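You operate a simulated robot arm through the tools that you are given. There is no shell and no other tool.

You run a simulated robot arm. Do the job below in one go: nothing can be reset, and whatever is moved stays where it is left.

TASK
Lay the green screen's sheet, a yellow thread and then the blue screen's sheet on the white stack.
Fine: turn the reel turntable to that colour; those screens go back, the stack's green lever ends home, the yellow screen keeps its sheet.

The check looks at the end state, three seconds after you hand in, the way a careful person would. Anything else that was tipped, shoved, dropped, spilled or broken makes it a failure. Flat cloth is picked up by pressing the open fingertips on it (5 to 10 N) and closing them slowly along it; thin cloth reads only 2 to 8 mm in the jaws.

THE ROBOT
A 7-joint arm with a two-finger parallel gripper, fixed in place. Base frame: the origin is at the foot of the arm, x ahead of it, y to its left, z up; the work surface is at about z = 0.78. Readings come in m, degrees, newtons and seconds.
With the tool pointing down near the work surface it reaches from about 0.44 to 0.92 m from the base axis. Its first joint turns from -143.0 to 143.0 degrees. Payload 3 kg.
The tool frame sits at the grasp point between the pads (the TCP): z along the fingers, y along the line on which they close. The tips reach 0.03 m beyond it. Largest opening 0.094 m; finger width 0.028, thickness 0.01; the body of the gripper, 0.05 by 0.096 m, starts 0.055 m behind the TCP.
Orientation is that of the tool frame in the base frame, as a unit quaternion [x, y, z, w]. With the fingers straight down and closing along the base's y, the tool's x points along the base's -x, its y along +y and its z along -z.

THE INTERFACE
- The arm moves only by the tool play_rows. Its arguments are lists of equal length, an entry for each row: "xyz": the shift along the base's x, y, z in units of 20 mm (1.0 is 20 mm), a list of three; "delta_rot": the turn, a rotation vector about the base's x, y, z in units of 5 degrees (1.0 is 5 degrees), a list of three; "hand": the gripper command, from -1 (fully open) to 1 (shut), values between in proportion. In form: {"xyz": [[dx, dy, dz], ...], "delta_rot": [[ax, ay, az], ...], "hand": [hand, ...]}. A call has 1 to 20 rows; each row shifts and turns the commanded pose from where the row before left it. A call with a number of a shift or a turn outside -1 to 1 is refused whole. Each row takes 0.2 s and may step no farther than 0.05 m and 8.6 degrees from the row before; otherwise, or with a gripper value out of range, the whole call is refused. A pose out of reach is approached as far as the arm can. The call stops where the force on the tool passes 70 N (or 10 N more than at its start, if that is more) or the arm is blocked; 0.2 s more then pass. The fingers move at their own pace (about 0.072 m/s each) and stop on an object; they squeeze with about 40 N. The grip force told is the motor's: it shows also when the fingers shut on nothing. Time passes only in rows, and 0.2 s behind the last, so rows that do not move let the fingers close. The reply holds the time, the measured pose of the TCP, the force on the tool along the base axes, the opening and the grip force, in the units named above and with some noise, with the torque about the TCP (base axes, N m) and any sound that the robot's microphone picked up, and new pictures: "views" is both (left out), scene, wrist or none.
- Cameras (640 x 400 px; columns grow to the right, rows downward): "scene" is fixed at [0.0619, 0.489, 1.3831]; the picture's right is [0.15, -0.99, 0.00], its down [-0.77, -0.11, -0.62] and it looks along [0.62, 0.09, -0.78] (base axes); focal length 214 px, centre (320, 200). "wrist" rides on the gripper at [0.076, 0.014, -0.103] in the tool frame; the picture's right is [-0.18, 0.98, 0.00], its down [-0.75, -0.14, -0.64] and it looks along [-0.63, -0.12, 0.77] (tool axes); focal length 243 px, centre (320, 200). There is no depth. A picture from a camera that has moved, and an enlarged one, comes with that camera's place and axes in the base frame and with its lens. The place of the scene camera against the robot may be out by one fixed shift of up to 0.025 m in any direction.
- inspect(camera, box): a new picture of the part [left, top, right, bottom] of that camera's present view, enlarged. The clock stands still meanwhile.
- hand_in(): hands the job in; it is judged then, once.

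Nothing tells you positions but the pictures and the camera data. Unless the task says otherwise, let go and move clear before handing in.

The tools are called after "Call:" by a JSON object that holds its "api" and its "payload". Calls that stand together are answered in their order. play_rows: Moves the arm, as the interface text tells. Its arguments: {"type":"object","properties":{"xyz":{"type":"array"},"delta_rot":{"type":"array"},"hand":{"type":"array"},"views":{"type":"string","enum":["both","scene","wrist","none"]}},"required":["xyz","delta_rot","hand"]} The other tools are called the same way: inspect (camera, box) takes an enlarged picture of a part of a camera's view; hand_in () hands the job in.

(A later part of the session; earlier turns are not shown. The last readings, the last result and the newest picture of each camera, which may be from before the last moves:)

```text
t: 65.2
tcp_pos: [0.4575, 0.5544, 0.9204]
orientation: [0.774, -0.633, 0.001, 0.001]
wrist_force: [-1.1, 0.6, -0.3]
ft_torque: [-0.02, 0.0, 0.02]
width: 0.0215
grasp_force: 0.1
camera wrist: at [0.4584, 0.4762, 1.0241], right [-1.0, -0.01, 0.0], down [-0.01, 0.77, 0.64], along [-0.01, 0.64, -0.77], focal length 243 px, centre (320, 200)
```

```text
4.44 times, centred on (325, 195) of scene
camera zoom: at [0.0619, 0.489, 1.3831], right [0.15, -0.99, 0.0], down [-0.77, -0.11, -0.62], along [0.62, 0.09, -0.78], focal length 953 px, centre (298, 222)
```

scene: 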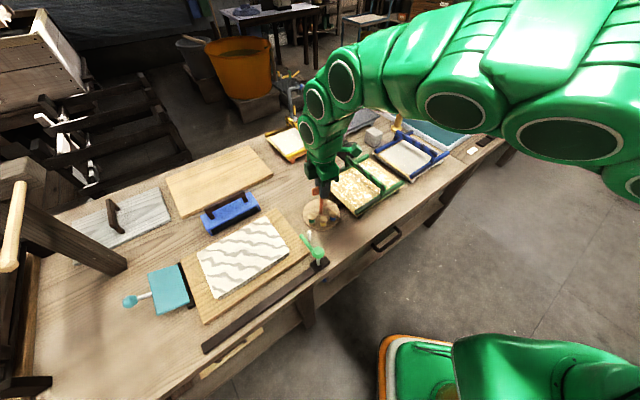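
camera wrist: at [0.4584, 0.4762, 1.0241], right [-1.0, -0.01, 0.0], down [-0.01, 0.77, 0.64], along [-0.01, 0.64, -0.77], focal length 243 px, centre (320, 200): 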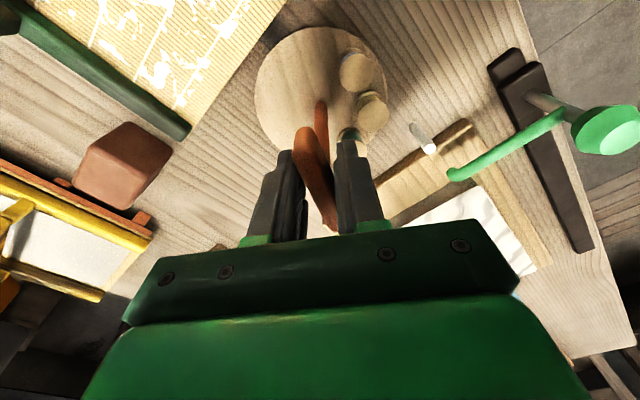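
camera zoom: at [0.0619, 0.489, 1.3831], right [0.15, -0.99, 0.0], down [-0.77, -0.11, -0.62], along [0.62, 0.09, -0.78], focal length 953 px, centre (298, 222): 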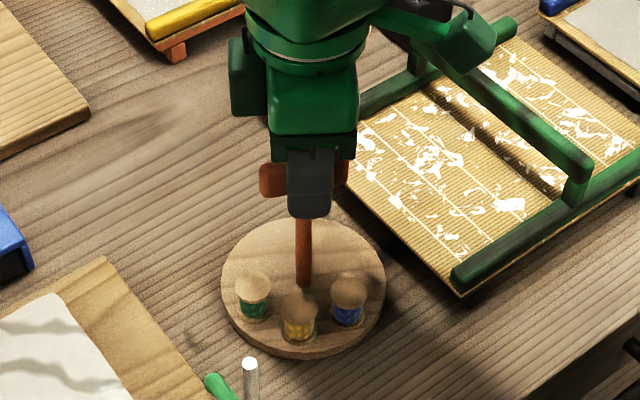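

The reels are moving freely; yellow needs roughly 18–20° more to face the post. I'll rotate a further 17.5°.

Call:
{"api": "play_rows", "payload": {"xyz": [[0, 0, 0], [0, 0, 0], [0, 0, 0], [0, 0, 0], [0, 0, 0], [0, 0, 0], [0, 0, 0], [0, 0, 0]], "delta_rot": [[0, 0, -0.5], [0, 0, -0.5], [0, 0, -0.5], [0, 0, -0.5], [0, 0, -0.5], [0, 0, -0.5], [0, 0, -0.5], [0, 0, 0]], "hand": [0.55, 0.55, 0.55, 0.55, 0.55, 0.55, 0.55, 0.55], "views": "wrist"}}

Call:
{"api": "inspect", "payload": {"camera": "wrist", "box": [220, 20, 460, 240]}}

Call:
{"api": "inspect", "payload": {"camera": "scene", "box": [285, 150, 365, 240]}}

```text
t: 67.0
tcp_pos: [0.4568, 0.5543, 0.9212]
orientation: [-0.669, 0.744, 0.0, -0.001]
wrist_force: [-3.2, -1.6, -0.4]
ft_torque: [-0.03, -0.02, 0.04]
width: 0.023
grasp_force: 1.6
camera wrist: at [0.4351, 0.4798, 1.0236], right [-0.96, 0.29, 0.0], down [0.22, 0.74, 0.64], along [0.18, 0.61, -0.77], focal length 243 px, centre (320, 200)
```

wrist: 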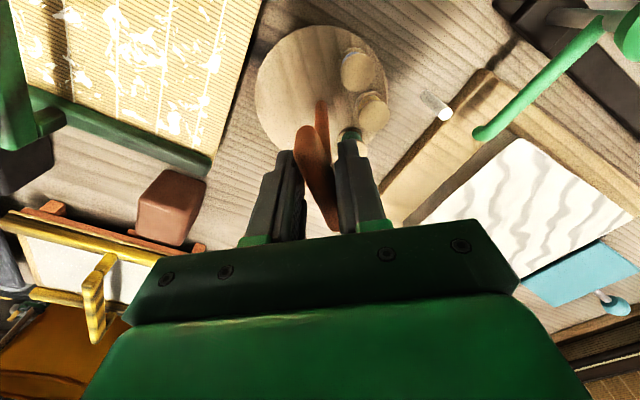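

```text
1.82 times, centred on (340, 130) of wrist
camera zoom: at [0.4351, 0.4798, 1.0236], right [-0.96, 0.29, 0.0], down [0.22, 0.74, 0.64], along [0.18, 0.61, -0.77], focal length 441 px, centre (284, 327)
```

zoom: 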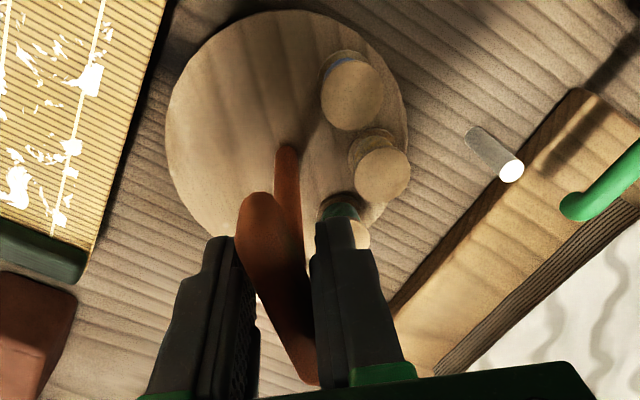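

```text
4.44 times, centred on (325, 195) of scene
camera zoom: at [0.0619, 0.489, 1.3831], right [0.15, -0.99, 0.0], down [-0.77, -0.11, -0.62], along [0.62, 0.09, -0.78], focal length 953 px, centre (298, 222)
```

zoom: 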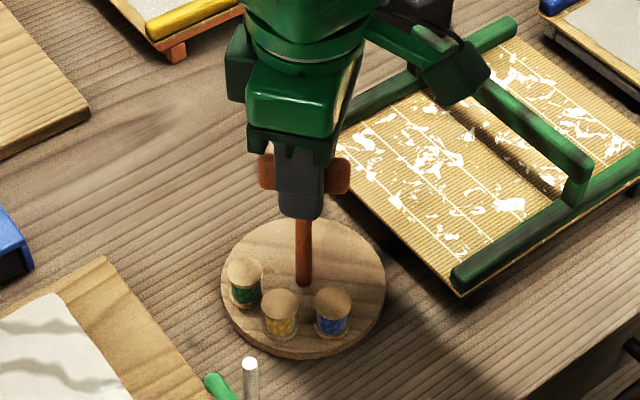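

Yellow now sits exactly where green was, facing the post. I'll open the fingers and rise straight off the paddle, then verify.

Call:
{"api": "play_rows", "payload": {"xyz": [[0, 0, 0], [0, 0, 0], [0, 0, 0], [0, 0, 0.5], [0, 0, 1], [0, 0, 1], [0, 0, 1], [0, 0, 1], [0, 0, 1], [0, 0, 1], [0, 0, 0]], "delta_rot": [[0, 0, 0], [0, 0, 0], [0, 0, 0], [0, 0, 0], [0, 0, 0], [0, 0, 0], [0, 0, 0], [0, 0, 0], [0, 0, 0], [0, 0, 0], [0, 0, 0]], "hand": [0.2, -0.2, -0.6, -0.6, -0.6, -0.6, -0.6, -0.6, -0.6, -0.6, -0.6], "views": "both"}}

Call:
{"api": "inspect", "payload": {"camera": "scene", "box": [285, 170, 365, 280]}}

Call:
{"api": "inspect", "payload": {"camera": "wrist", "box": [220, 0, 540, 200]}}

```text
t: 69.4
tcp_pos: [0.4558, 0.5525, 1.0525]
orientation: [-0.668, 0.744, -0.001, -0.001]
wrist_force: [1.1, -0.3, 0.8]
ft_torque: [-0.01, -0.01, 0.02]
width: 0.0754
grasp_force: 0.0
camera wrist: at [0.4341, 0.4788, 1.1549], right [-0.96, 0.29, 0.0], down [0.22, 0.73, 0.64], along [0.18, 0.61, -0.77], focal length 243 px, centre (320, 200)
```

scene: 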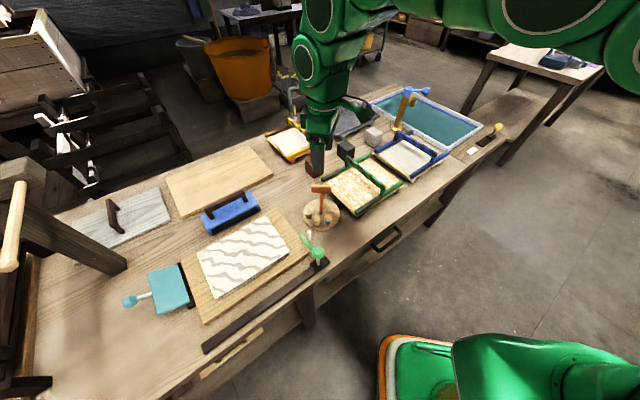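
wrist: 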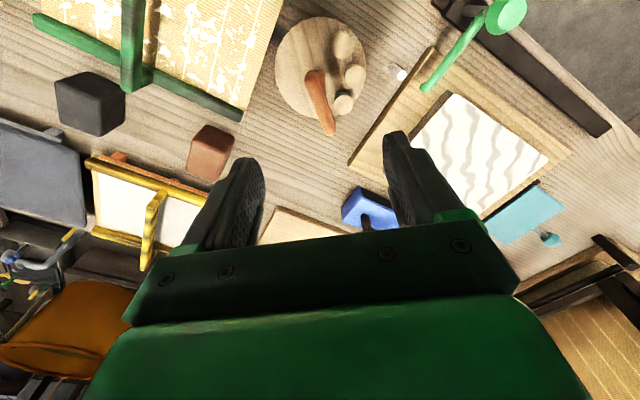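

```text
3.64 times, centred on (325, 225) of scene
camera zoom: at [0.0619, 0.489, 1.3831], right [0.15, -0.99, 0.0], down [-0.77, -0.11, -0.62], along [0.62, 0.09, -0.78], focal length 780 px, centre (302, 109)
```

zoom: 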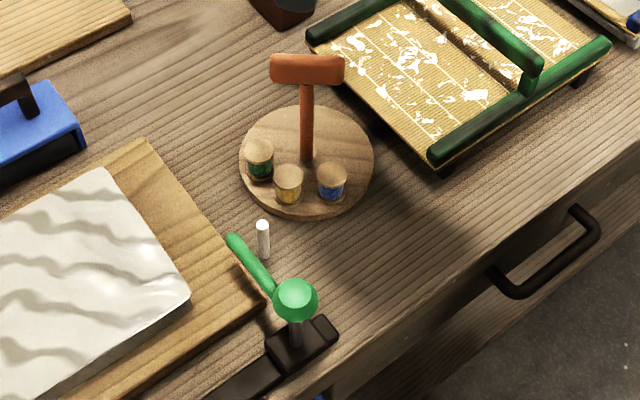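

```text
2.00 times, centred on (380, 100) of wrist
camera zoom: at [0.4341, 0.4788, 1.1549], right [-0.96, 0.29, 0.0], down [0.22, 0.73, 0.64], along [0.18, 0.61, -0.77], focal length 485 px, centre (200, 400)
```

zoom: 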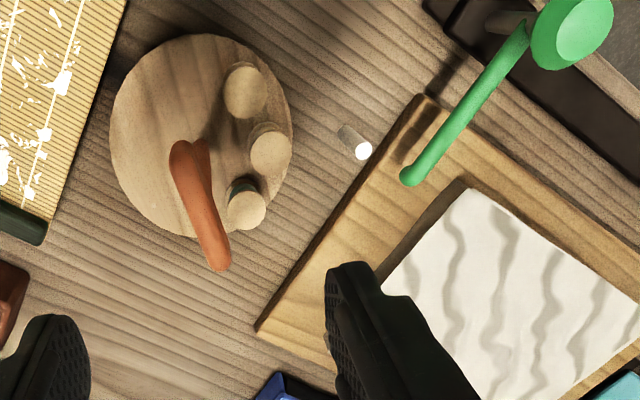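

Yellow lines up with the post. Next the lever: its knob is at about (0.277,0.539,0.88) with the arm reaching toward the stack, on a carriage whose rail runs along the bench. I'll move above the knob with the hand back at 45° yaw and look.

Call:
{"api": "play_rows", "payload": {"xyz": [[-0.9, -0.075, 0], [-0.9, -0.075, 0], [-0.9, -0.075, 0], [-0.9, -0.075, 0], [-0.9, -0.075, 0], [-0.9, -0.075, 0], [-0.9, -0.075, 0], [-0.9, -0.075, 0], [-0.9, -0.075, 0], [-0.9, -0.075, 0], [0, 0, -0.5], [0, 0, 0]], "delta_rot": [[0, 0, -0.78], [0, 0, -0.78], [0, 0, -0.78], [0, 0, -0.78], [0, 0, -0.78], [0, 0, -0.78], [0, 0, -0.78], [0, 0, -0.78], [0, 0, -0.78], [0, 0, -0.78], [0, 0, 0], [0, 0, 0]], "hand": [-0.6, -0.6, -0.6, -0.6, -0.6, -0.6, -0.6, -0.6, -0.6, -0.6, -0.6, -0.6], "views": "wrist"}}

Call:
{"api": "inspect", "payload": {"camera": "wrist", "box": [220, 0, 460, 150]}}

```text
t: 72.0
tcp_pos: [0.2754, 0.5381, 1.0404]
orientation: [-0.382, 0.924, 0.001, -0.001]
wrist_force: [0.2, -0.4, 0.7]
ft_torque: [0.0, 0.02, 0.04]
width: 0.0753
grasp_force: 0.0
camera wrist: at [0.2126, 0.4947, 1.1442], right [-0.56, 0.83, 0.0], down [0.64, 0.43, 0.64], along [0.53, 0.36, -0.77], focal length 243 px, centre (320, 200)
```

wrist: 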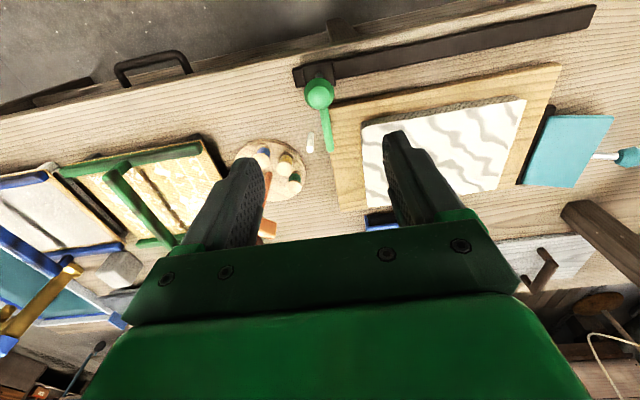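

```text
2.67 times, centred on (340, 75) of wrist
camera zoom: at [0.2126, 0.4947, 1.1442], right [-0.56, 0.83, 0.0], down [0.64, 0.43, 0.64], along [0.53, 0.36, -0.77], focal length 647 px, centre (267, 533)
```

zoom: 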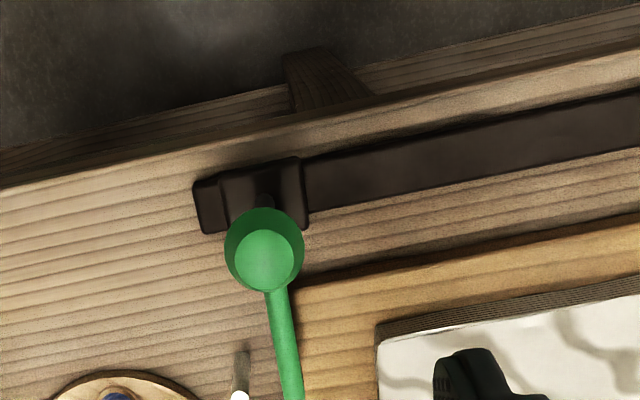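

The knob is directly below the gripper. I'll descend so the open fingers straddle it.

Call:
{"api": "play_rows", "payload": {"xyz": [[0.05, 0.03, -0.8], [0, 0, -1], [0, 0, -1], [0, 0, -1], [0, 0, -1], [0, 0, -1], [0, 0, -1], [0, 0, -0.8], [0, 0, -0.5], [0, 0, 0]], "delta_rot": [[0, 0, 0], [0, 0, 0], [0, 0, 0], [0, 0, 0], [0, 0, 0], [0, 0, 0], [0, 0, 0], [0, 0, 0], [0, 0, 0], [0, 0, 0]], "hand": [-0.6, -0.6, -0.6, -0.6, -0.6, -0.6, -0.6, -0.6, -0.6, -0.6], "views": "both"}}

Call:
{"api": "inspect", "payload": {"camera": "wrist", "box": [220, 60, 420, 235]}}

Call:
{"api": "inspect", "payload": {"camera": "scene", "box": [270, 190, 370, 290]}}

```text
t: 74.2
tcp_pos: [0.2775, 0.5388, 0.8797]
orientation: [-0.382, 0.924, 0.001, 0.0]
wrist_force: [-0.6, 1.0, 0.3]
ft_torque: [-0.01, 0.01, 0.01]
width: 0.0754
grasp_force: 0.1
camera wrist: at [0.2148, 0.4949, 0.9833], right [-0.56, 0.83, 0.0], down [0.63, 0.43, 0.64], along [0.53, 0.36, -0.77], focal length 243 px, centre (320, 200)
```

scene: 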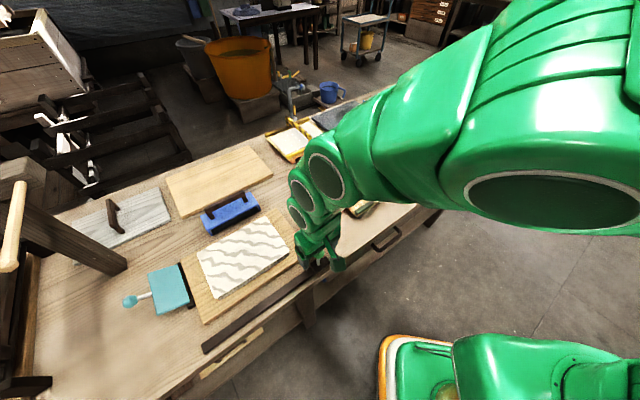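
wrist: 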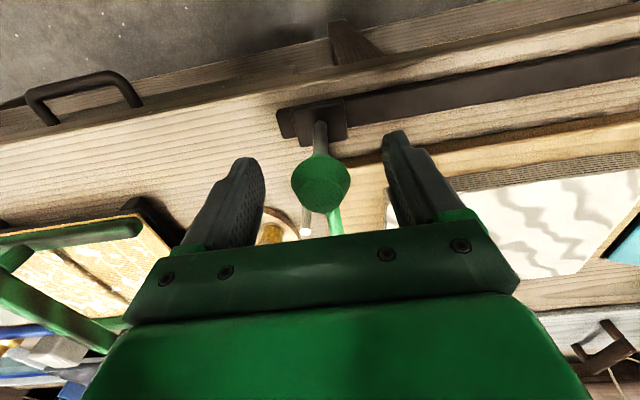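

```text
2.29 times, centred on (320, 148) of wrist
camera zoom: at [0.2148, 0.4949, 0.9833], right [-0.56, 0.83, 0.0], down [0.63, 0.43, 0.64], along [0.53, 0.36, -0.77], focal length 555 px, centre (320, 320)
```

zoom: 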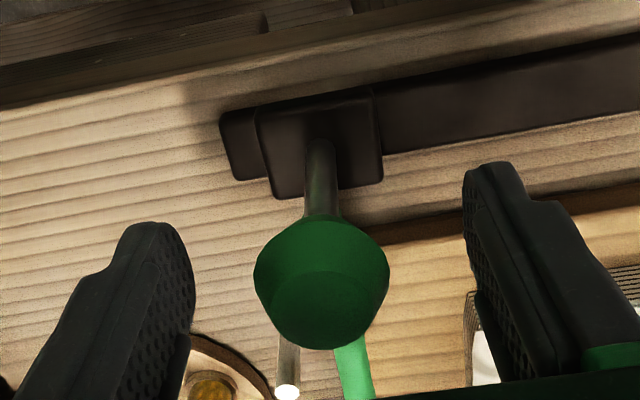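

```text
4.00 times, centred on (320, 240) of scene
camera zoom: at [0.0619, 0.489, 1.3831], right [0.15, -0.99, 0.0], down [-0.77, -0.11, -0.62], along [0.62, 0.09, -0.78], focal length 858 px, centre (320, 40)
```

zoom: 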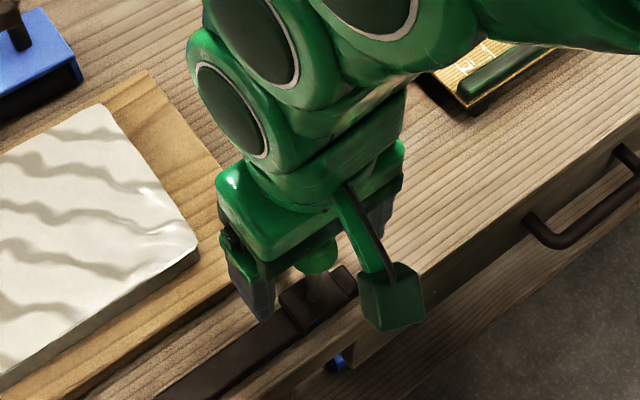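

The knob (about 32 mm) sits between the fingers. I'll close to a loose 38 mm straddle and push the carriage a little along the rail away from home to see how it moves.

Call:
{"api": "play_rows", "payload": {"xyz": [[0, 0, -0.2], [0, 0, 0], [0, 0, 0], [-0.15, 0.15, 0], [-0.2, 0.2, 0], [-0.2, 0.2, 0], [-0.2, 0.2, 0], [-0.2, 0.2, 0], [0, 0, 0]], "delta_rot": [[0, 0, 0], [0, 0, 0], [0, 0, 0], [0, 0, 0], [0, 0, 0], [0, 0, 0], [0, 0, 0], [0, 0, 0], [0, 0, 0]], "hand": [-0.2, 0.19, 0.19, 0.19, 0.19, 0.19, 0.19, 0.19, 0.19], "views": "both"}}

Call:
{"api": "inspect", "payload": {"camera": "wrist", "box": [200, 40, 440, 235]}}

```text
t: 76.2
tcp_pos: [0.258, 0.559, 0.8758]
orientation: [-0.383, 0.924, 0.0, -0.001]
wrist_force: [0.2, -0.4, -0.3]
ft_torque: [0.0, -0.04, 0.0]
width: 0.0383
grasp_force: 0.2
camera wrist: at [0.1947, 0.5144, 0.9792], right [-0.56, 0.83, 0.0], down [0.63, 0.43, 0.64], along [0.53, 0.36, -0.77], focal length 243 px, centre (320, 200)
```

scene: 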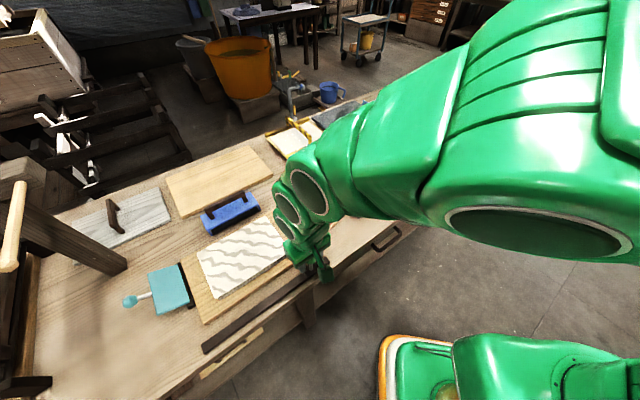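
wrist: 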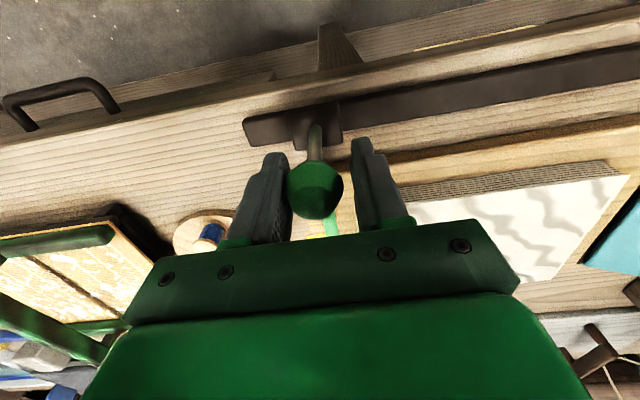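

```text
2.05 times, centred on (320, 138) of wrist
camera zoom: at [0.1947, 0.5144, 0.9792], right [-0.56, 0.83, 0.0], down [0.63, 0.43, 0.64], along [0.53, 0.36, -0.77], focal length 498 px, centre (320, 328)
```

zoom: 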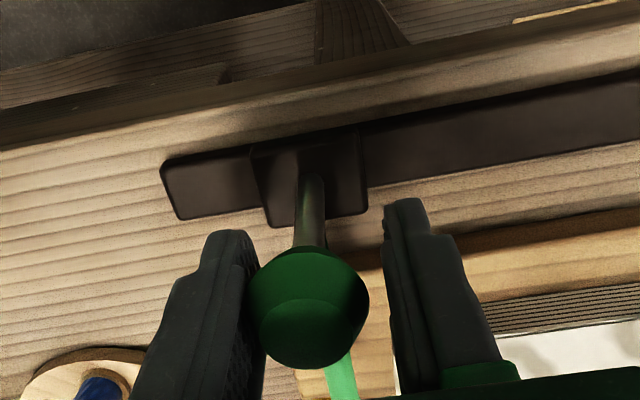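

The carriage slides freely along the rail. I'll keep pushing it along the stack at a moderate pace and watch the force.

Call:
{"api": "play_rows", "payload": {"xyz": [[-0.3, 0.3, 0], [-0.4, 0.4, 0], [-0.4, 0.4, 0], [-0.4, 0.4, 0], [-0.4, 0.4, 0], [-0.4, 0.4, 0], [-0.4, 0.4, 0], [-0.4, 0.4, 0], [-0.4, 0.4, 0], [-0.4, 0.4, 0], [-0.4, 0.4, 0], [-0.3, 0.3, 0], [0, 0, 0]], "delta_rot": [[0, 0, 0], [0, 0, 0], [0, 0, 0], [0, 0, 0], [0, 0, 0], [0, 0, 0], [0, 0, 0], [0, 0, 0], [0, 0, 0], [0, 0, 0], [0, 0, 0], [0, 0, 0], [0, 0, 0]], "hand": [0.19, 0.19, 0.19, 0.19, 0.19, 0.19, 0.19, 0.19, 0.19, 0.19, 0.19, 0.19, 0.19], "views": "both"}}

Call:
{"api": "inspect", "payload": {"camera": "wrist", "box": [160, 40, 480, 240]}}

Call:
{"api": "inspect", "payload": {"camera": "scene", "box": [160, 190, 360, 330]}}

```text
t: 79.0
tcp_pos: [0.1666, 0.6508, 0.8733]
orientation: [-0.382, 0.924, 0.001, -0.002]
wrist_force: [0.5, 0.2, -0.5]
ft_torque: [0.03, 0.01, 0.03]
width: 0.0383
grasp_force: 0.2
camera wrist: at [0.1034, 0.6065, 0.977], right [-0.56, 0.83, 0.0], down [0.63, 0.43, 0.64], along [0.53, 0.36, -0.77], focal length 243 px, centre (320, 200)
```

scene: 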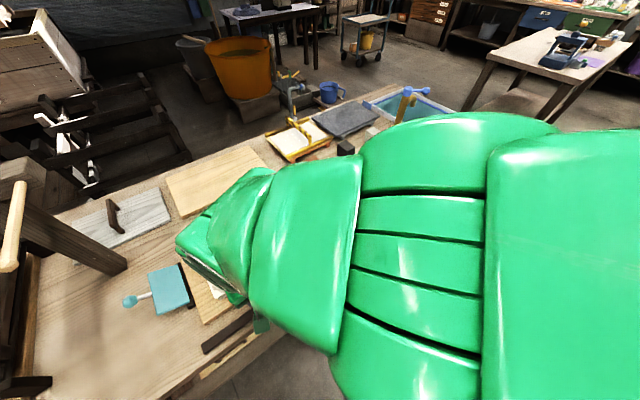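
wrist: 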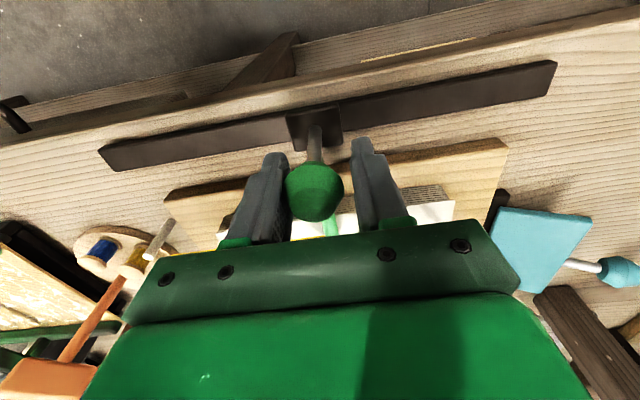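

```text
2.00 times, centred on (320, 140) of wrist
camera zoom: at [0.1034, 0.6065, 0.977], right [-0.56, 0.83, 0.0], down [0.63, 0.43, 0.64], along [0.53, 0.36, -0.77], focal length 485 px, centre (320, 320)
```

zoom: 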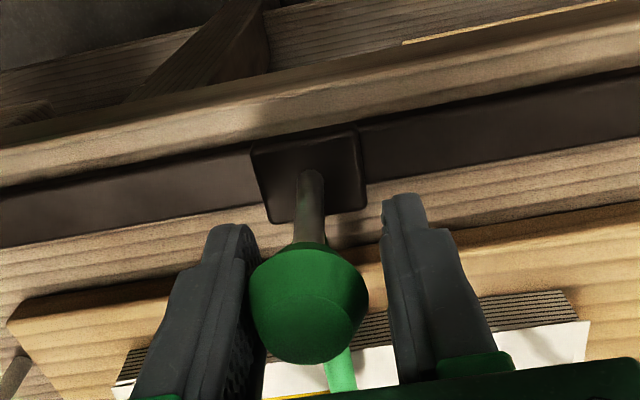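

```text
2.86 times, centred on (260, 260) of scene
camera zoom: at [0.0619, 0.489, 1.3831], right [0.15, -0.99, 0.0], down [-0.77, -0.11, -0.62], along [0.62, 0.09, -0.78], focal length 613 px, centre (491, 29)
```

zoom: 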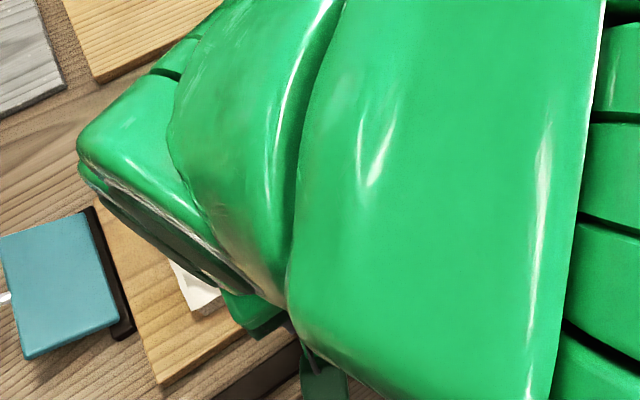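

The carriage is past mid-stack with a yellow thread trailing at the arm tip. I'll continue to the far end, slowing near the rail's end stop.

Call:
{"api": "play_rows", "payload": {"xyz": [[-0.3, 0.3, 0], [-0.4, 0.4, 0], [-0.4, 0.4, 0], [-0.4, 0.4, 0], [-0.4, 0.4, 0], [-0.4, 0.4, 0], [-0.4, 0.4, 0], [-0.4, 0.4, 0], [-0.3, 0.3, 0], [-0.2, 0.2, 0], [-0.2, 0.2, 0], [0, 0, 0]], "delta_rot": [[0, 0, 0], [0, 0, 0], [0, 0, 0], [0, 0, 0], [0, 0, 0], [0, 0, 0], [0, 0, 0], [0, 0, 0], [0, 0, 0], [0, 0, 0], [0, 0, 0], [0, 0, 0]], "hand": [0.19, 0.19, 0.19, 0.19, 0.19, 0.19, 0.19, 0.19, 0.19, 0.19, 0.19, 0.19], "views": "both"}}

Call:
{"api": "inspect", "payload": {"camera": "wrist", "box": [160, 40, 480, 240]}}

```text
t: 81.6
tcp_pos: [0.0913, 0.7259, 0.8742]
orientation: [-0.382, 0.924, 0.0, -0.001]
wrist_force: [-0.7, -0.3, 0.0]
ft_torque: [0.01, 0.0, 0.0]
width: 0.0383
grasp_force: 0.4
camera wrist: at [0.0275, 0.6821, 0.978], right [-0.56, 0.83, 0.0], down [0.64, 0.43, 0.64], along [0.53, 0.36, -0.77], focal length 243 px, centre (320, 200)
```

scene: 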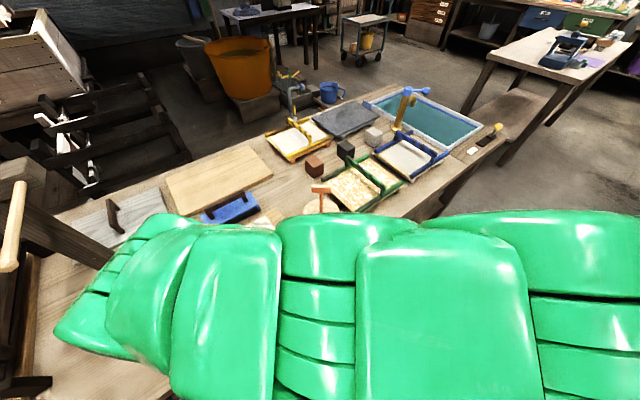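
wrist: 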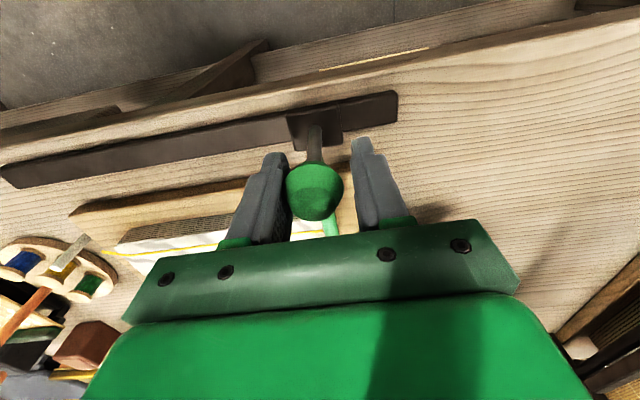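

```text
2.00 times, centred on (320, 140) of wrist
camera zoom: at [0.0275, 0.6821, 0.978], right [-0.56, 0.83, 0.0], down [0.64, 0.43, 0.64], along [0.53, 0.36, -0.77], focal length 485 px, centre (320, 320)
```

zoom: 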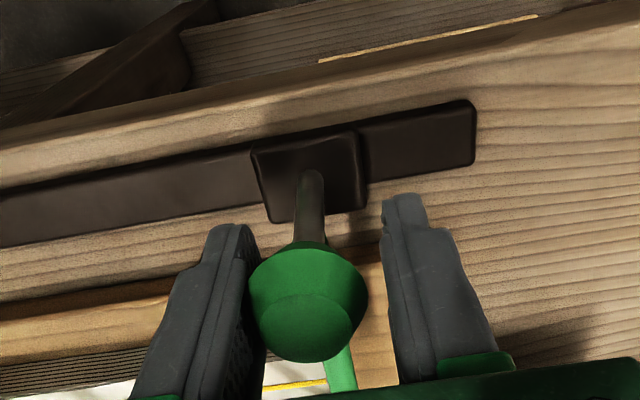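

The yellow thread is stretched along the stack; the carriage still has about 4 cm of rail left. I'll continue gently to the end stop.

Call:
{"api": "play_rows", "payload": {"xyz": [[-0.2, 0.2, 0], [-0.2, 0.2, 0], [-0.2, 0.2, 0], [-0.2, 0.2, 0], [0, 0, 0]], "delta_rot": [[0, 0, 0], [0, 0, 0], [0, 0, 0], [0, 0, 0], [0, 0, 0]], "hand": [0.19, 0.19, 0.19, 0.19, 0.19], "views": "wrist"}}

Call:
{"api": "inspect", "payload": {"camera": "wrist", "box": [0, 80, 400, 280]}}

```text
t: 82.8
tcp_pos: [0.0752, 0.742, 0.8753]
orientation: [-0.382, 0.924, 0.001, 0.0]
wrist_force: [9.1, -5.2, -1.8]
ft_torque: [0.08, 0.0, 0.05]
width: 0.044
grasp_force: 5.0
camera wrist: at [0.0116, 0.6976, 0.9789], right [-0.56, 0.83, 0.0], down [0.63, 0.43, 0.64], along [0.53, 0.36, -0.77], focal length 243 px, centre (320, 200)
```

wrist: 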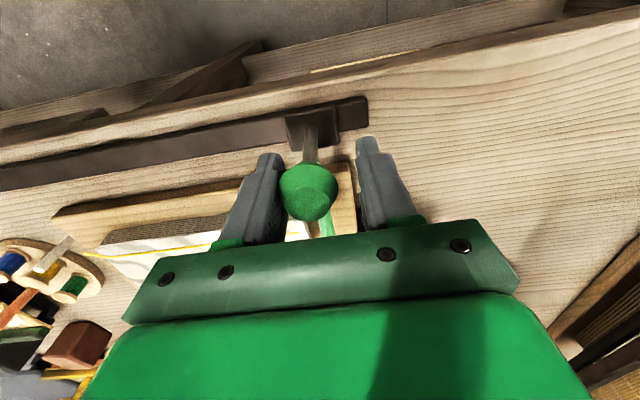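

```text
1.60 times, centred on (200, 180) of wrist
camera zoom: at [0.0116, 0.6976, 0.9789], right [-0.56, 0.83, 0.0], down [0.63, 0.43, 0.64], along [0.53, 0.36, -0.77], focal length 388 px, centre (512, 232)
```

zoom: 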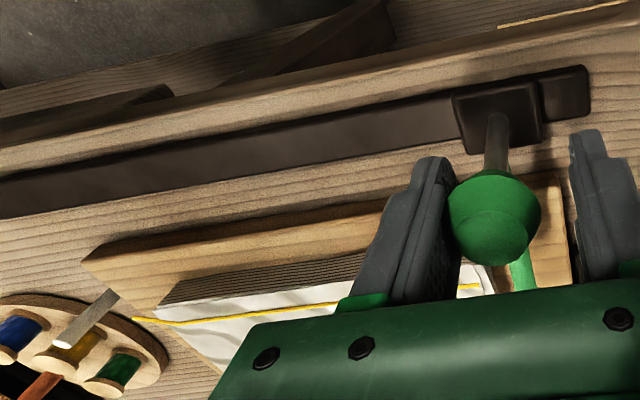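

The carriage reached its end stop and a yellow thread lies along the stack. Now I'll slide the lever back towards home.

Call:
{"api": "play_rows", "payload": {"xyz": [[0.3, -0.3, 0], [0.4, -0.4, 0], [0.4, -0.4, 0], [0.4, -0.4, 0], [0.4, -0.4, 0], [0.4, -0.4, 0], [0.4, -0.4, 0], [0.4, -0.4, 0], [0.4, -0.4, 0], [0.4, -0.4, 0], [0.4, -0.4, 0], [0.4, -0.4, 0], [0.4, -0.4, 0], [0.4, -0.4, 0], [0.4, -0.4, 0], [0.4, -0.4, 0], [0.4, -0.4, 0], [0.4, -0.4, 0], [0.3, -0.3, 0], [0, 0, 0]], "delta_rot": [[0, 0, 0], [0, 0, 0], [0, 0, 0], [0, 0, 0], [0, 0, 0], [0, 0, 0], [0, 0, 0], [0, 0, 0], [0, 0, 0], [0, 0, 0], [0, 0, 0], [0, 0, 0], [0, 0, 0], [0, 0, 0], [0, 0, 0], [0, 0, 0], [0, 0, 0], [0, 0, 0], [0, 0, 0], [0, 0, 0]], "hand": [0.19, 0.19, 0.19, 0.19, 0.19, 0.19, 0.19, 0.19, 0.19, 0.19, 0.19, 0.19, 0.19, 0.19, 0.19, 0.19, 0.19, 0.19, 0.19, 0.19], "views": "wrist"}}

Call:
{"api": "inspect", "payload": {"camera": "wrist", "box": [160, 40, 480, 240]}}

```text
t: 87.0
tcp_pos: [0.2208, 0.5924, 0.8749]
orientation: [-0.382, 0.924, 0.0, 0.0]
wrist_force: [0.1, -0.1, 0.1]
ft_torque: [0.01, 0.01, 0.0]
width: 0.0383
grasp_force: 0.5
camera wrist: at [0.1578, 0.5488, 0.979], right [-0.56, 0.83, 0.0], down [0.63, 0.43, 0.64], along [0.53, 0.36, -0.77], focal length 243 px, centre (320, 200)
```

wrist: 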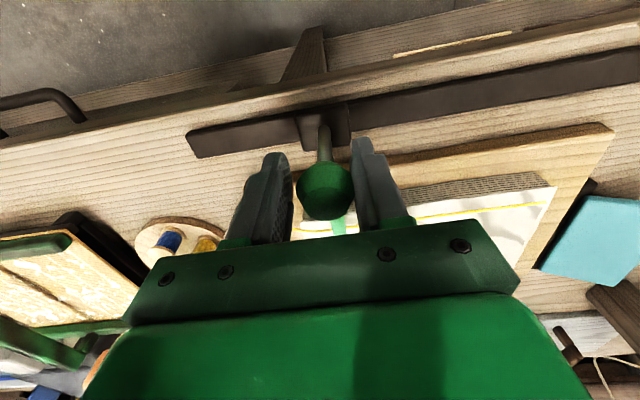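

```text
2.00 times, centred on (320, 140) of wrist
camera zoom: at [0.1578, 0.5488, 0.979], right [-0.56, 0.83, 0.0], down [0.63, 0.43, 0.64], along [0.53, 0.36, -0.77], focal length 485 px, centre (320, 320)
```

zoom: 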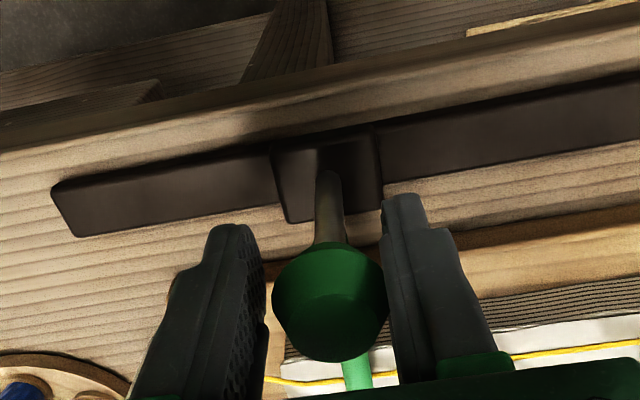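

The thread stays laid while the lever returns. About 8 cm remain to home; I'll continue and slow down at the end.

Call:
{"api": "play_rows", "payload": {"xyz": [[0.3, -0.3, 0], [0.4, -0.4, 0], [0.4, -0.4, 0], [0.4, -0.4, 0], [0.4, -0.4, 0], [0.3, -0.3, 0], [0.2, -0.2, 0], [0.1, -0.1, 0], [0.1, -0.1, 0], [0, 0, 0]], "delta_rot": [[0, 0, 0], [0, 0, 0], [0, 0, 0], [0, 0, 0], [0, 0, 0], [0, 0, 0], [0, 0, 0], [0, 0, 0], [0, 0, 0], [0, 0, 0]], "hand": [0.19, 0.19, 0.19, 0.19, 0.19, 0.19, 0.19, 0.19, 0.19, 0.19], "views": "wrist"}}

Call:
{"api": "inspect", "payload": {"camera": "wrist", "box": [160, 40, 480, 240]}}

```text
t: 89.2
tcp_pos: [0.2758, 0.5425, 0.8746]
orientation: [-0.382, 0.924, 0.0, -0.001]
wrist_force: [-0.6, -0.4, 0.4]
ft_torque: [0.01, 0.0, -0.02]
width: 0.0381
grasp_force: 0.1
camera wrist: at [0.2113, 0.4988, 0.9782], right [-0.56, 0.83, 0.0], down [0.63, 0.43, 0.64], along [0.53, 0.36, -0.77], focal length 243 px, centre (320, 200)
```

wrist: 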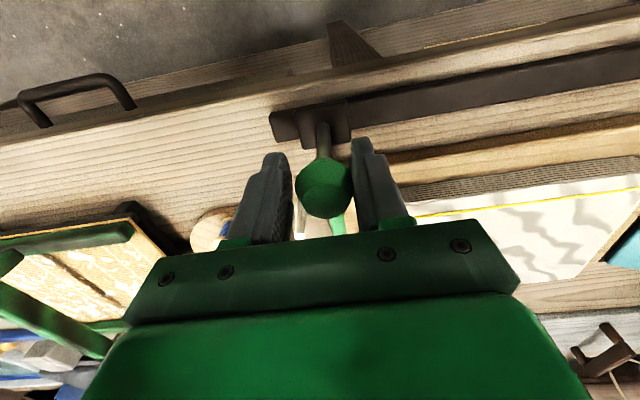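

```text
2.00 times, centred on (320, 140) of wrist
camera zoom: at [0.2113, 0.4988, 0.9782], right [-0.56, 0.83, 0.0], down [0.63, 0.43, 0.64], along [0.53, 0.36, -0.77], focal length 485 px, centre (320, 320)
```

zoom: 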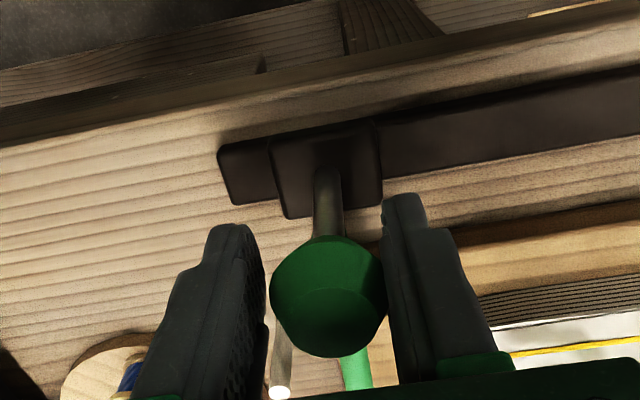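

About 7–8 mm remain before the carriage is fully home. I'll push in small steps until the home stop is felt.

Call:
{"api": "play_rows", "payload": {"xyz": [[0.1, -0.1, 0], [0.1, -0.1, 0], [0, 0, 0]], "delta_rot": [[0, 0, 0], [0, 0, 0], [0, 0, 0]], "hand": [0.19, 0.19, 0.19], "views": "none"}}

Call:
{"api": "play_rows", "payload": {"xyz": [[0.08, -0.08, 0], [0, 0, 0]], "delta_rot": [[0, 0, 0], [0, 0, 0]], "hand": [0.19, 0.19], "views": "wrist"}}

Call:
{"api": "inspect", "payload": {"camera": "wrist", "box": [160, 40, 480, 240]}}

```text
t: 90.0
tcp_pos: [0.2794, 0.5374, 0.8767]
orientation: [-0.382, 0.924, 0.001, 0.0]
wrist_force: [-1.1, -0.1, 0.1]
ft_torque: [0.03, -0.01, -0.01]
width: 0.0388
grasp_force: 0.4
```

```text
t: 90.6
tcp_pos: [0.2802, 0.537, 0.8751]
orientation: [-0.382, 0.924, 0.001, -0.001]
wrist_force: [-1.5, 1.6, 1.0]
ft_torque: [0.0, 0.05, 0.0]
width: 0.0396
grasp_force: 1.4
camera wrist: at [0.2168, 0.4926, 0.9784], right [-0.56, 0.83, 0.0], down [0.63, 0.43, 0.64], along [0.53, 0.36, -0.77], focal length 243 px, centre (320, 200)
```

wrist: 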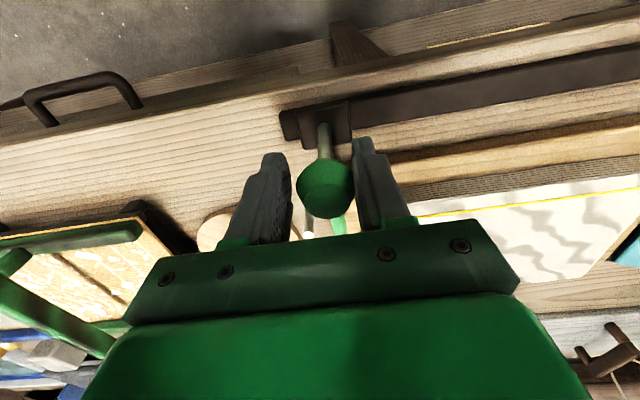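

```text
2.00 times, centred on (320, 140) of wrist
camera zoom: at [0.2168, 0.4926, 0.9784], right [-0.56, 0.83, 0.0], down [0.63, 0.43, 0.64], along [0.53, 0.36, -0.77], focal length 485 px, centre (320, 320)
```

zoom: 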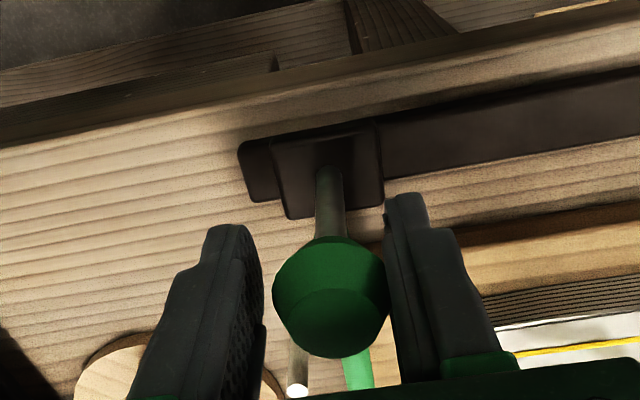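

A light resistance shows (the home stop). I'll press a little more to confirm it's fully home.

Call:
{"api": "play_rows", "payload": {"xyz": [[0.08, -0.08, 0], [0.06, -0.06, 0], [0, 0, 0]], "delta_rot": [[0, 0, 0], [0, 0, 0], [0, 0, 0]], "hand": [0.19, 0.19, 0.19], "views": "wrist"}}

Call:
{"api": "inspect", "payload": {"camera": "wrist", "box": [160, 40, 480, 240]}}

```text
t: 91.4
tcp_pos: [0.2831, 0.5342, 0.8741]
orientation: [-0.382, 0.924, 0.0, -0.002]
wrist_force: [-12.9, 8.5, -1.6]
ft_torque: [-0.04, -0.13, 0.04]
width: 0.0465
grasp_force: 6.8
camera wrist: at [0.2196, 0.4901, 0.9787], right [-0.56, 0.83, 0.0], down [0.63, 0.43, 0.64], along [0.53, 0.36, -0.77], focal length 243 px, centre (320, 200)
```

wrist: 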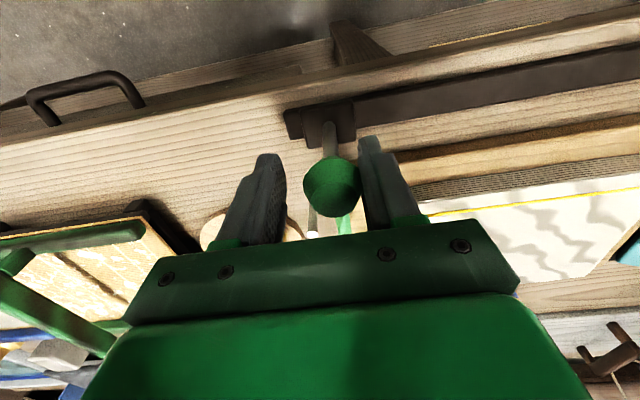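

```text
2.00 times, centred on (320, 140) of wrist
camera zoom: at [0.2196, 0.4901, 0.9787], right [-0.56, 0.83, 0.0], down [0.63, 0.43, 0.64], along [0.53, 0.36, -0.77], focal length 485 px, centre (320, 320)
```

zoom: 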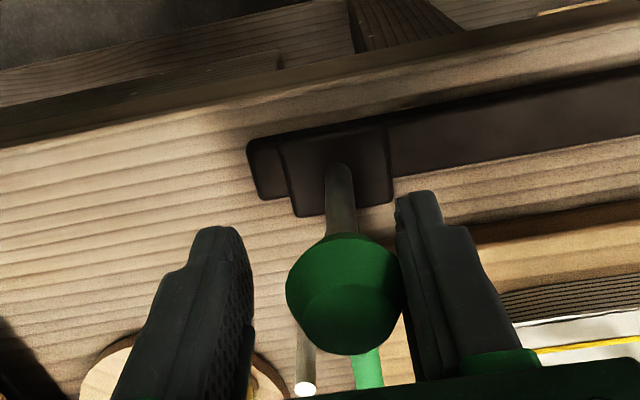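

The lever is firmly home. I'll open the fingers and rise clear, then look at the thread on the stack.

Call:
{"api": "play_rows", "payload": {"xyz": [[0, 0, 0], [-0.2, 0.2, 0], [0, 0, 0.3], [0, 0, 0.8], [0, 0, 1], [0, 0, 1], [0, 0, 1], [0, 0, 1], [0, 0, 1], [0, 0, 1], [0, 0, 1], [0, 0, 1], [0, 0, 0]], "delta_rot": [[0, 0, 0], [0, 0, 0], [0, 0, 0], [0, 0, 0], [0, 0, 0], [0, 0, 0], [0, 0, 0], [0, 0, 0], [0, 0, 0], [0, 0, 0], [0, 0, 0], [0, 0, 0], [0, 0, 0]], "hand": [-0.3, -0.6, -0.6, -0.6, -0.6, -0.6, -0.6, -0.6, -0.6, -0.6, -0.6, -0.6, -0.6], "views": "both"}}

Call:
{"api": "inspect", "payload": {"camera": "wrist", "box": [240, 0, 560, 200]}}

Call:
{"api": "inspect", "payload": {"camera": "scene", "box": [160, 190, 360, 320]}}

```text
t: 94.2
tcp_pos: [0.2796, 0.5378, 1.0582]
orientation: [-0.382, 0.924, 0.001, -0.001]
wrist_force: [-0.1, 0.4, -0.3]
ft_torque: [-0.02, 0.03, -0.01]
width: 0.0751
grasp_force: 0.1
camera wrist: at [0.2158, 0.494, 1.1618], right [-0.56, 0.83, 0.0], down [0.63, 0.43, 0.64], along [0.53, 0.36, -0.77], focal length 243 px, centre (320, 200)
```

scene: 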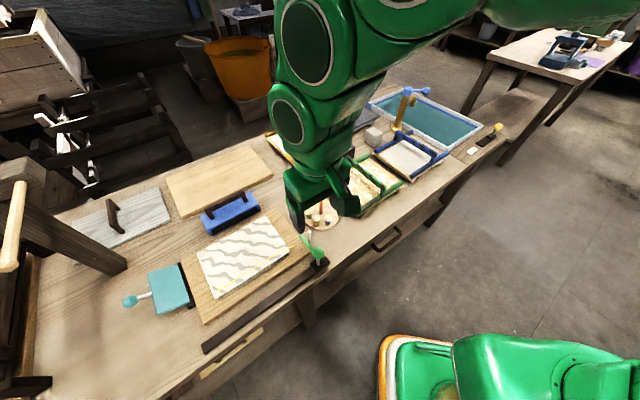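
wrist: 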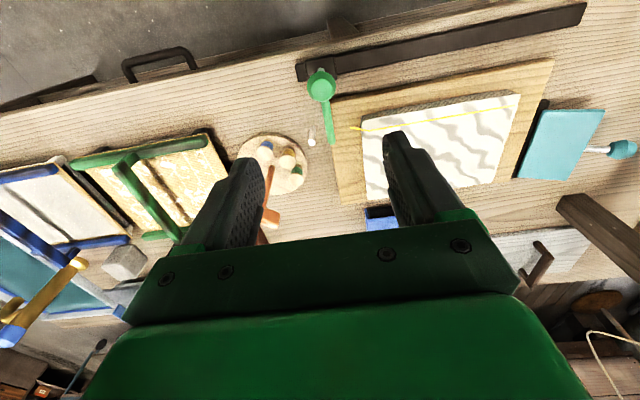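

```text
2.00 times, centred on (400, 100) of wrist
camera zoom: at [0.2158, 0.494, 1.1618], right [-0.56, 0.83, 0.0], down [0.63, 0.43, 0.64], along [0.53, 0.36, -0.77], focal length 485 px, centre (160, 400)
```

zoom: 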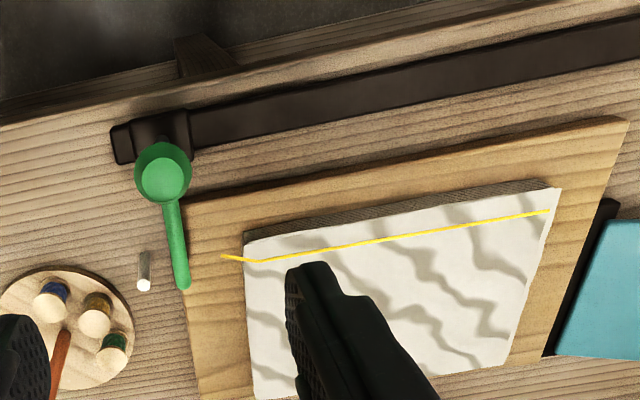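

```text
3.08 times, centred on (260, 255) of scene
camera zoom: at [0.0619, 0.489, 1.3831], right [0.15, -0.99, 0.0], down [-0.77, -0.11, -0.62], along [0.62, 0.09, -0.78], focal length 660 px, centre (505, 31)
```

zoom: 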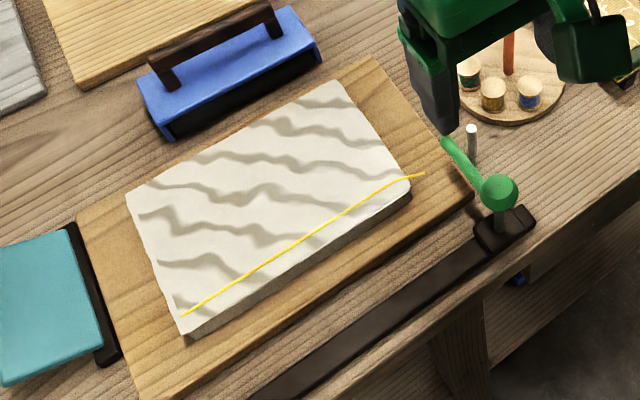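

A yellow thread lies along the stack, the lever is home and the turntable shows yellow. Next is the blue screen, near (0.79,0.23); I'll travel there high with the hand open.

Call:
{"api": "play_rows", "payload": {"xyz": [[0.5, -0.3, 0], [1, -0.6, 0], [1, -0.6, 0], [1, -0.6, 0], [1, -0.6, 0], [1, -0.6, 0], [1, -0.6, 0], [1, -0.6, 0], [1, -0.6, 0], [1, -0.6, 0], [1, -0.6, 0], [1, -0.6, 0], [1, -0.6, 0], [1, -0.6, 0], [1, -0.6, 0], [1, -0.6, 0], [1, -0.6, 0], [1, -0.6, 0], [0.5, -0.4, 0], [0, 0, 0]], "delta_rot": [[0, 0, 0], [0, 0, 0], [0, 0, 0], [0, 0, 0], [0, 0, 0], [0, 0, 0], [0, 0, 0], [0, 0, 0], [0, 0, 0], [0, 0, 0], [0, 0, 0], [0, 0, 0], [0, 0, 0], [0, 0, 0], [0, 0, 0], [0, 0, 0], [0, 0, 0], [0, 0, 0], [0, 0, 0], [0, 0, 0]], "hand": [-1, -1, -1, -1, -1, -1, -1, -1, -1, -1, -1, -1, -1, -1, -1, -1, -1, -1, -1, -1], "views": "both"}}

Call:
{"api": "inspect", "payload": {"camera": "scene", "box": [160, 190, 360, 320]}}

```text
t: 98.4
tcp_pos: [0.6402, 0.3186, 1.0576]
orientation: [-0.382, 0.924, 0.001, -0.001]
wrist_force: [-1.0, 0.0, 0.0]
ft_torque: [0.01, -0.01, -0.02]
width: 0.0939
grasp_force: 0.1
camera wrist: at [0.5761, 0.2758, 1.1606], right [-0.56, 0.83, 0.0], down [0.63, 0.43, 0.64], along [0.53, 0.36, -0.77], focal length 243 px, centre (320, 200)
```

scene: 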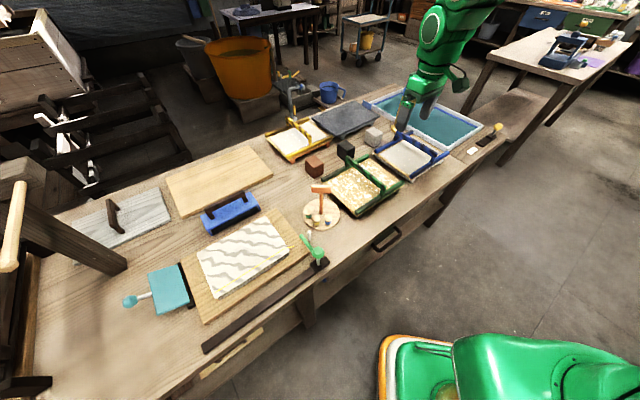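
wrist: 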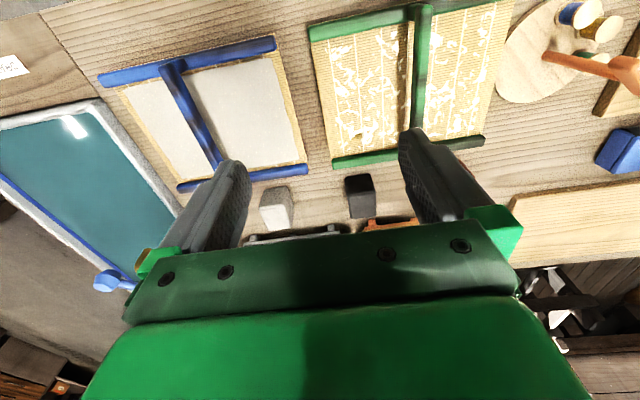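

```text
3.08 times, centred on (260, 255) of scene
camera zoom: at [0.0619, 0.489, 1.3831], right [0.15, -0.99, 0.0], down [-0.77, -0.11, -0.62], along [0.62, 0.09, -0.78], focal length 660 px, centre (505, 31)
```

zoom: 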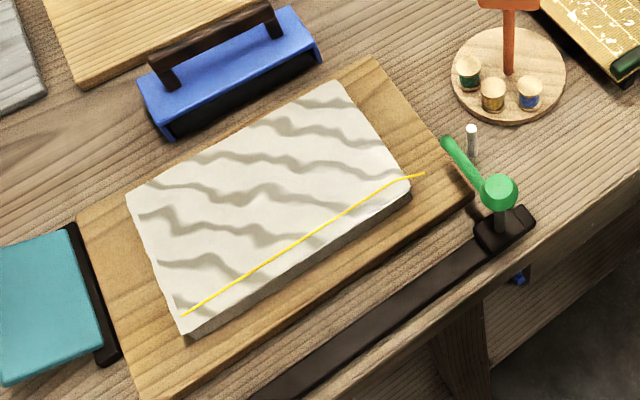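

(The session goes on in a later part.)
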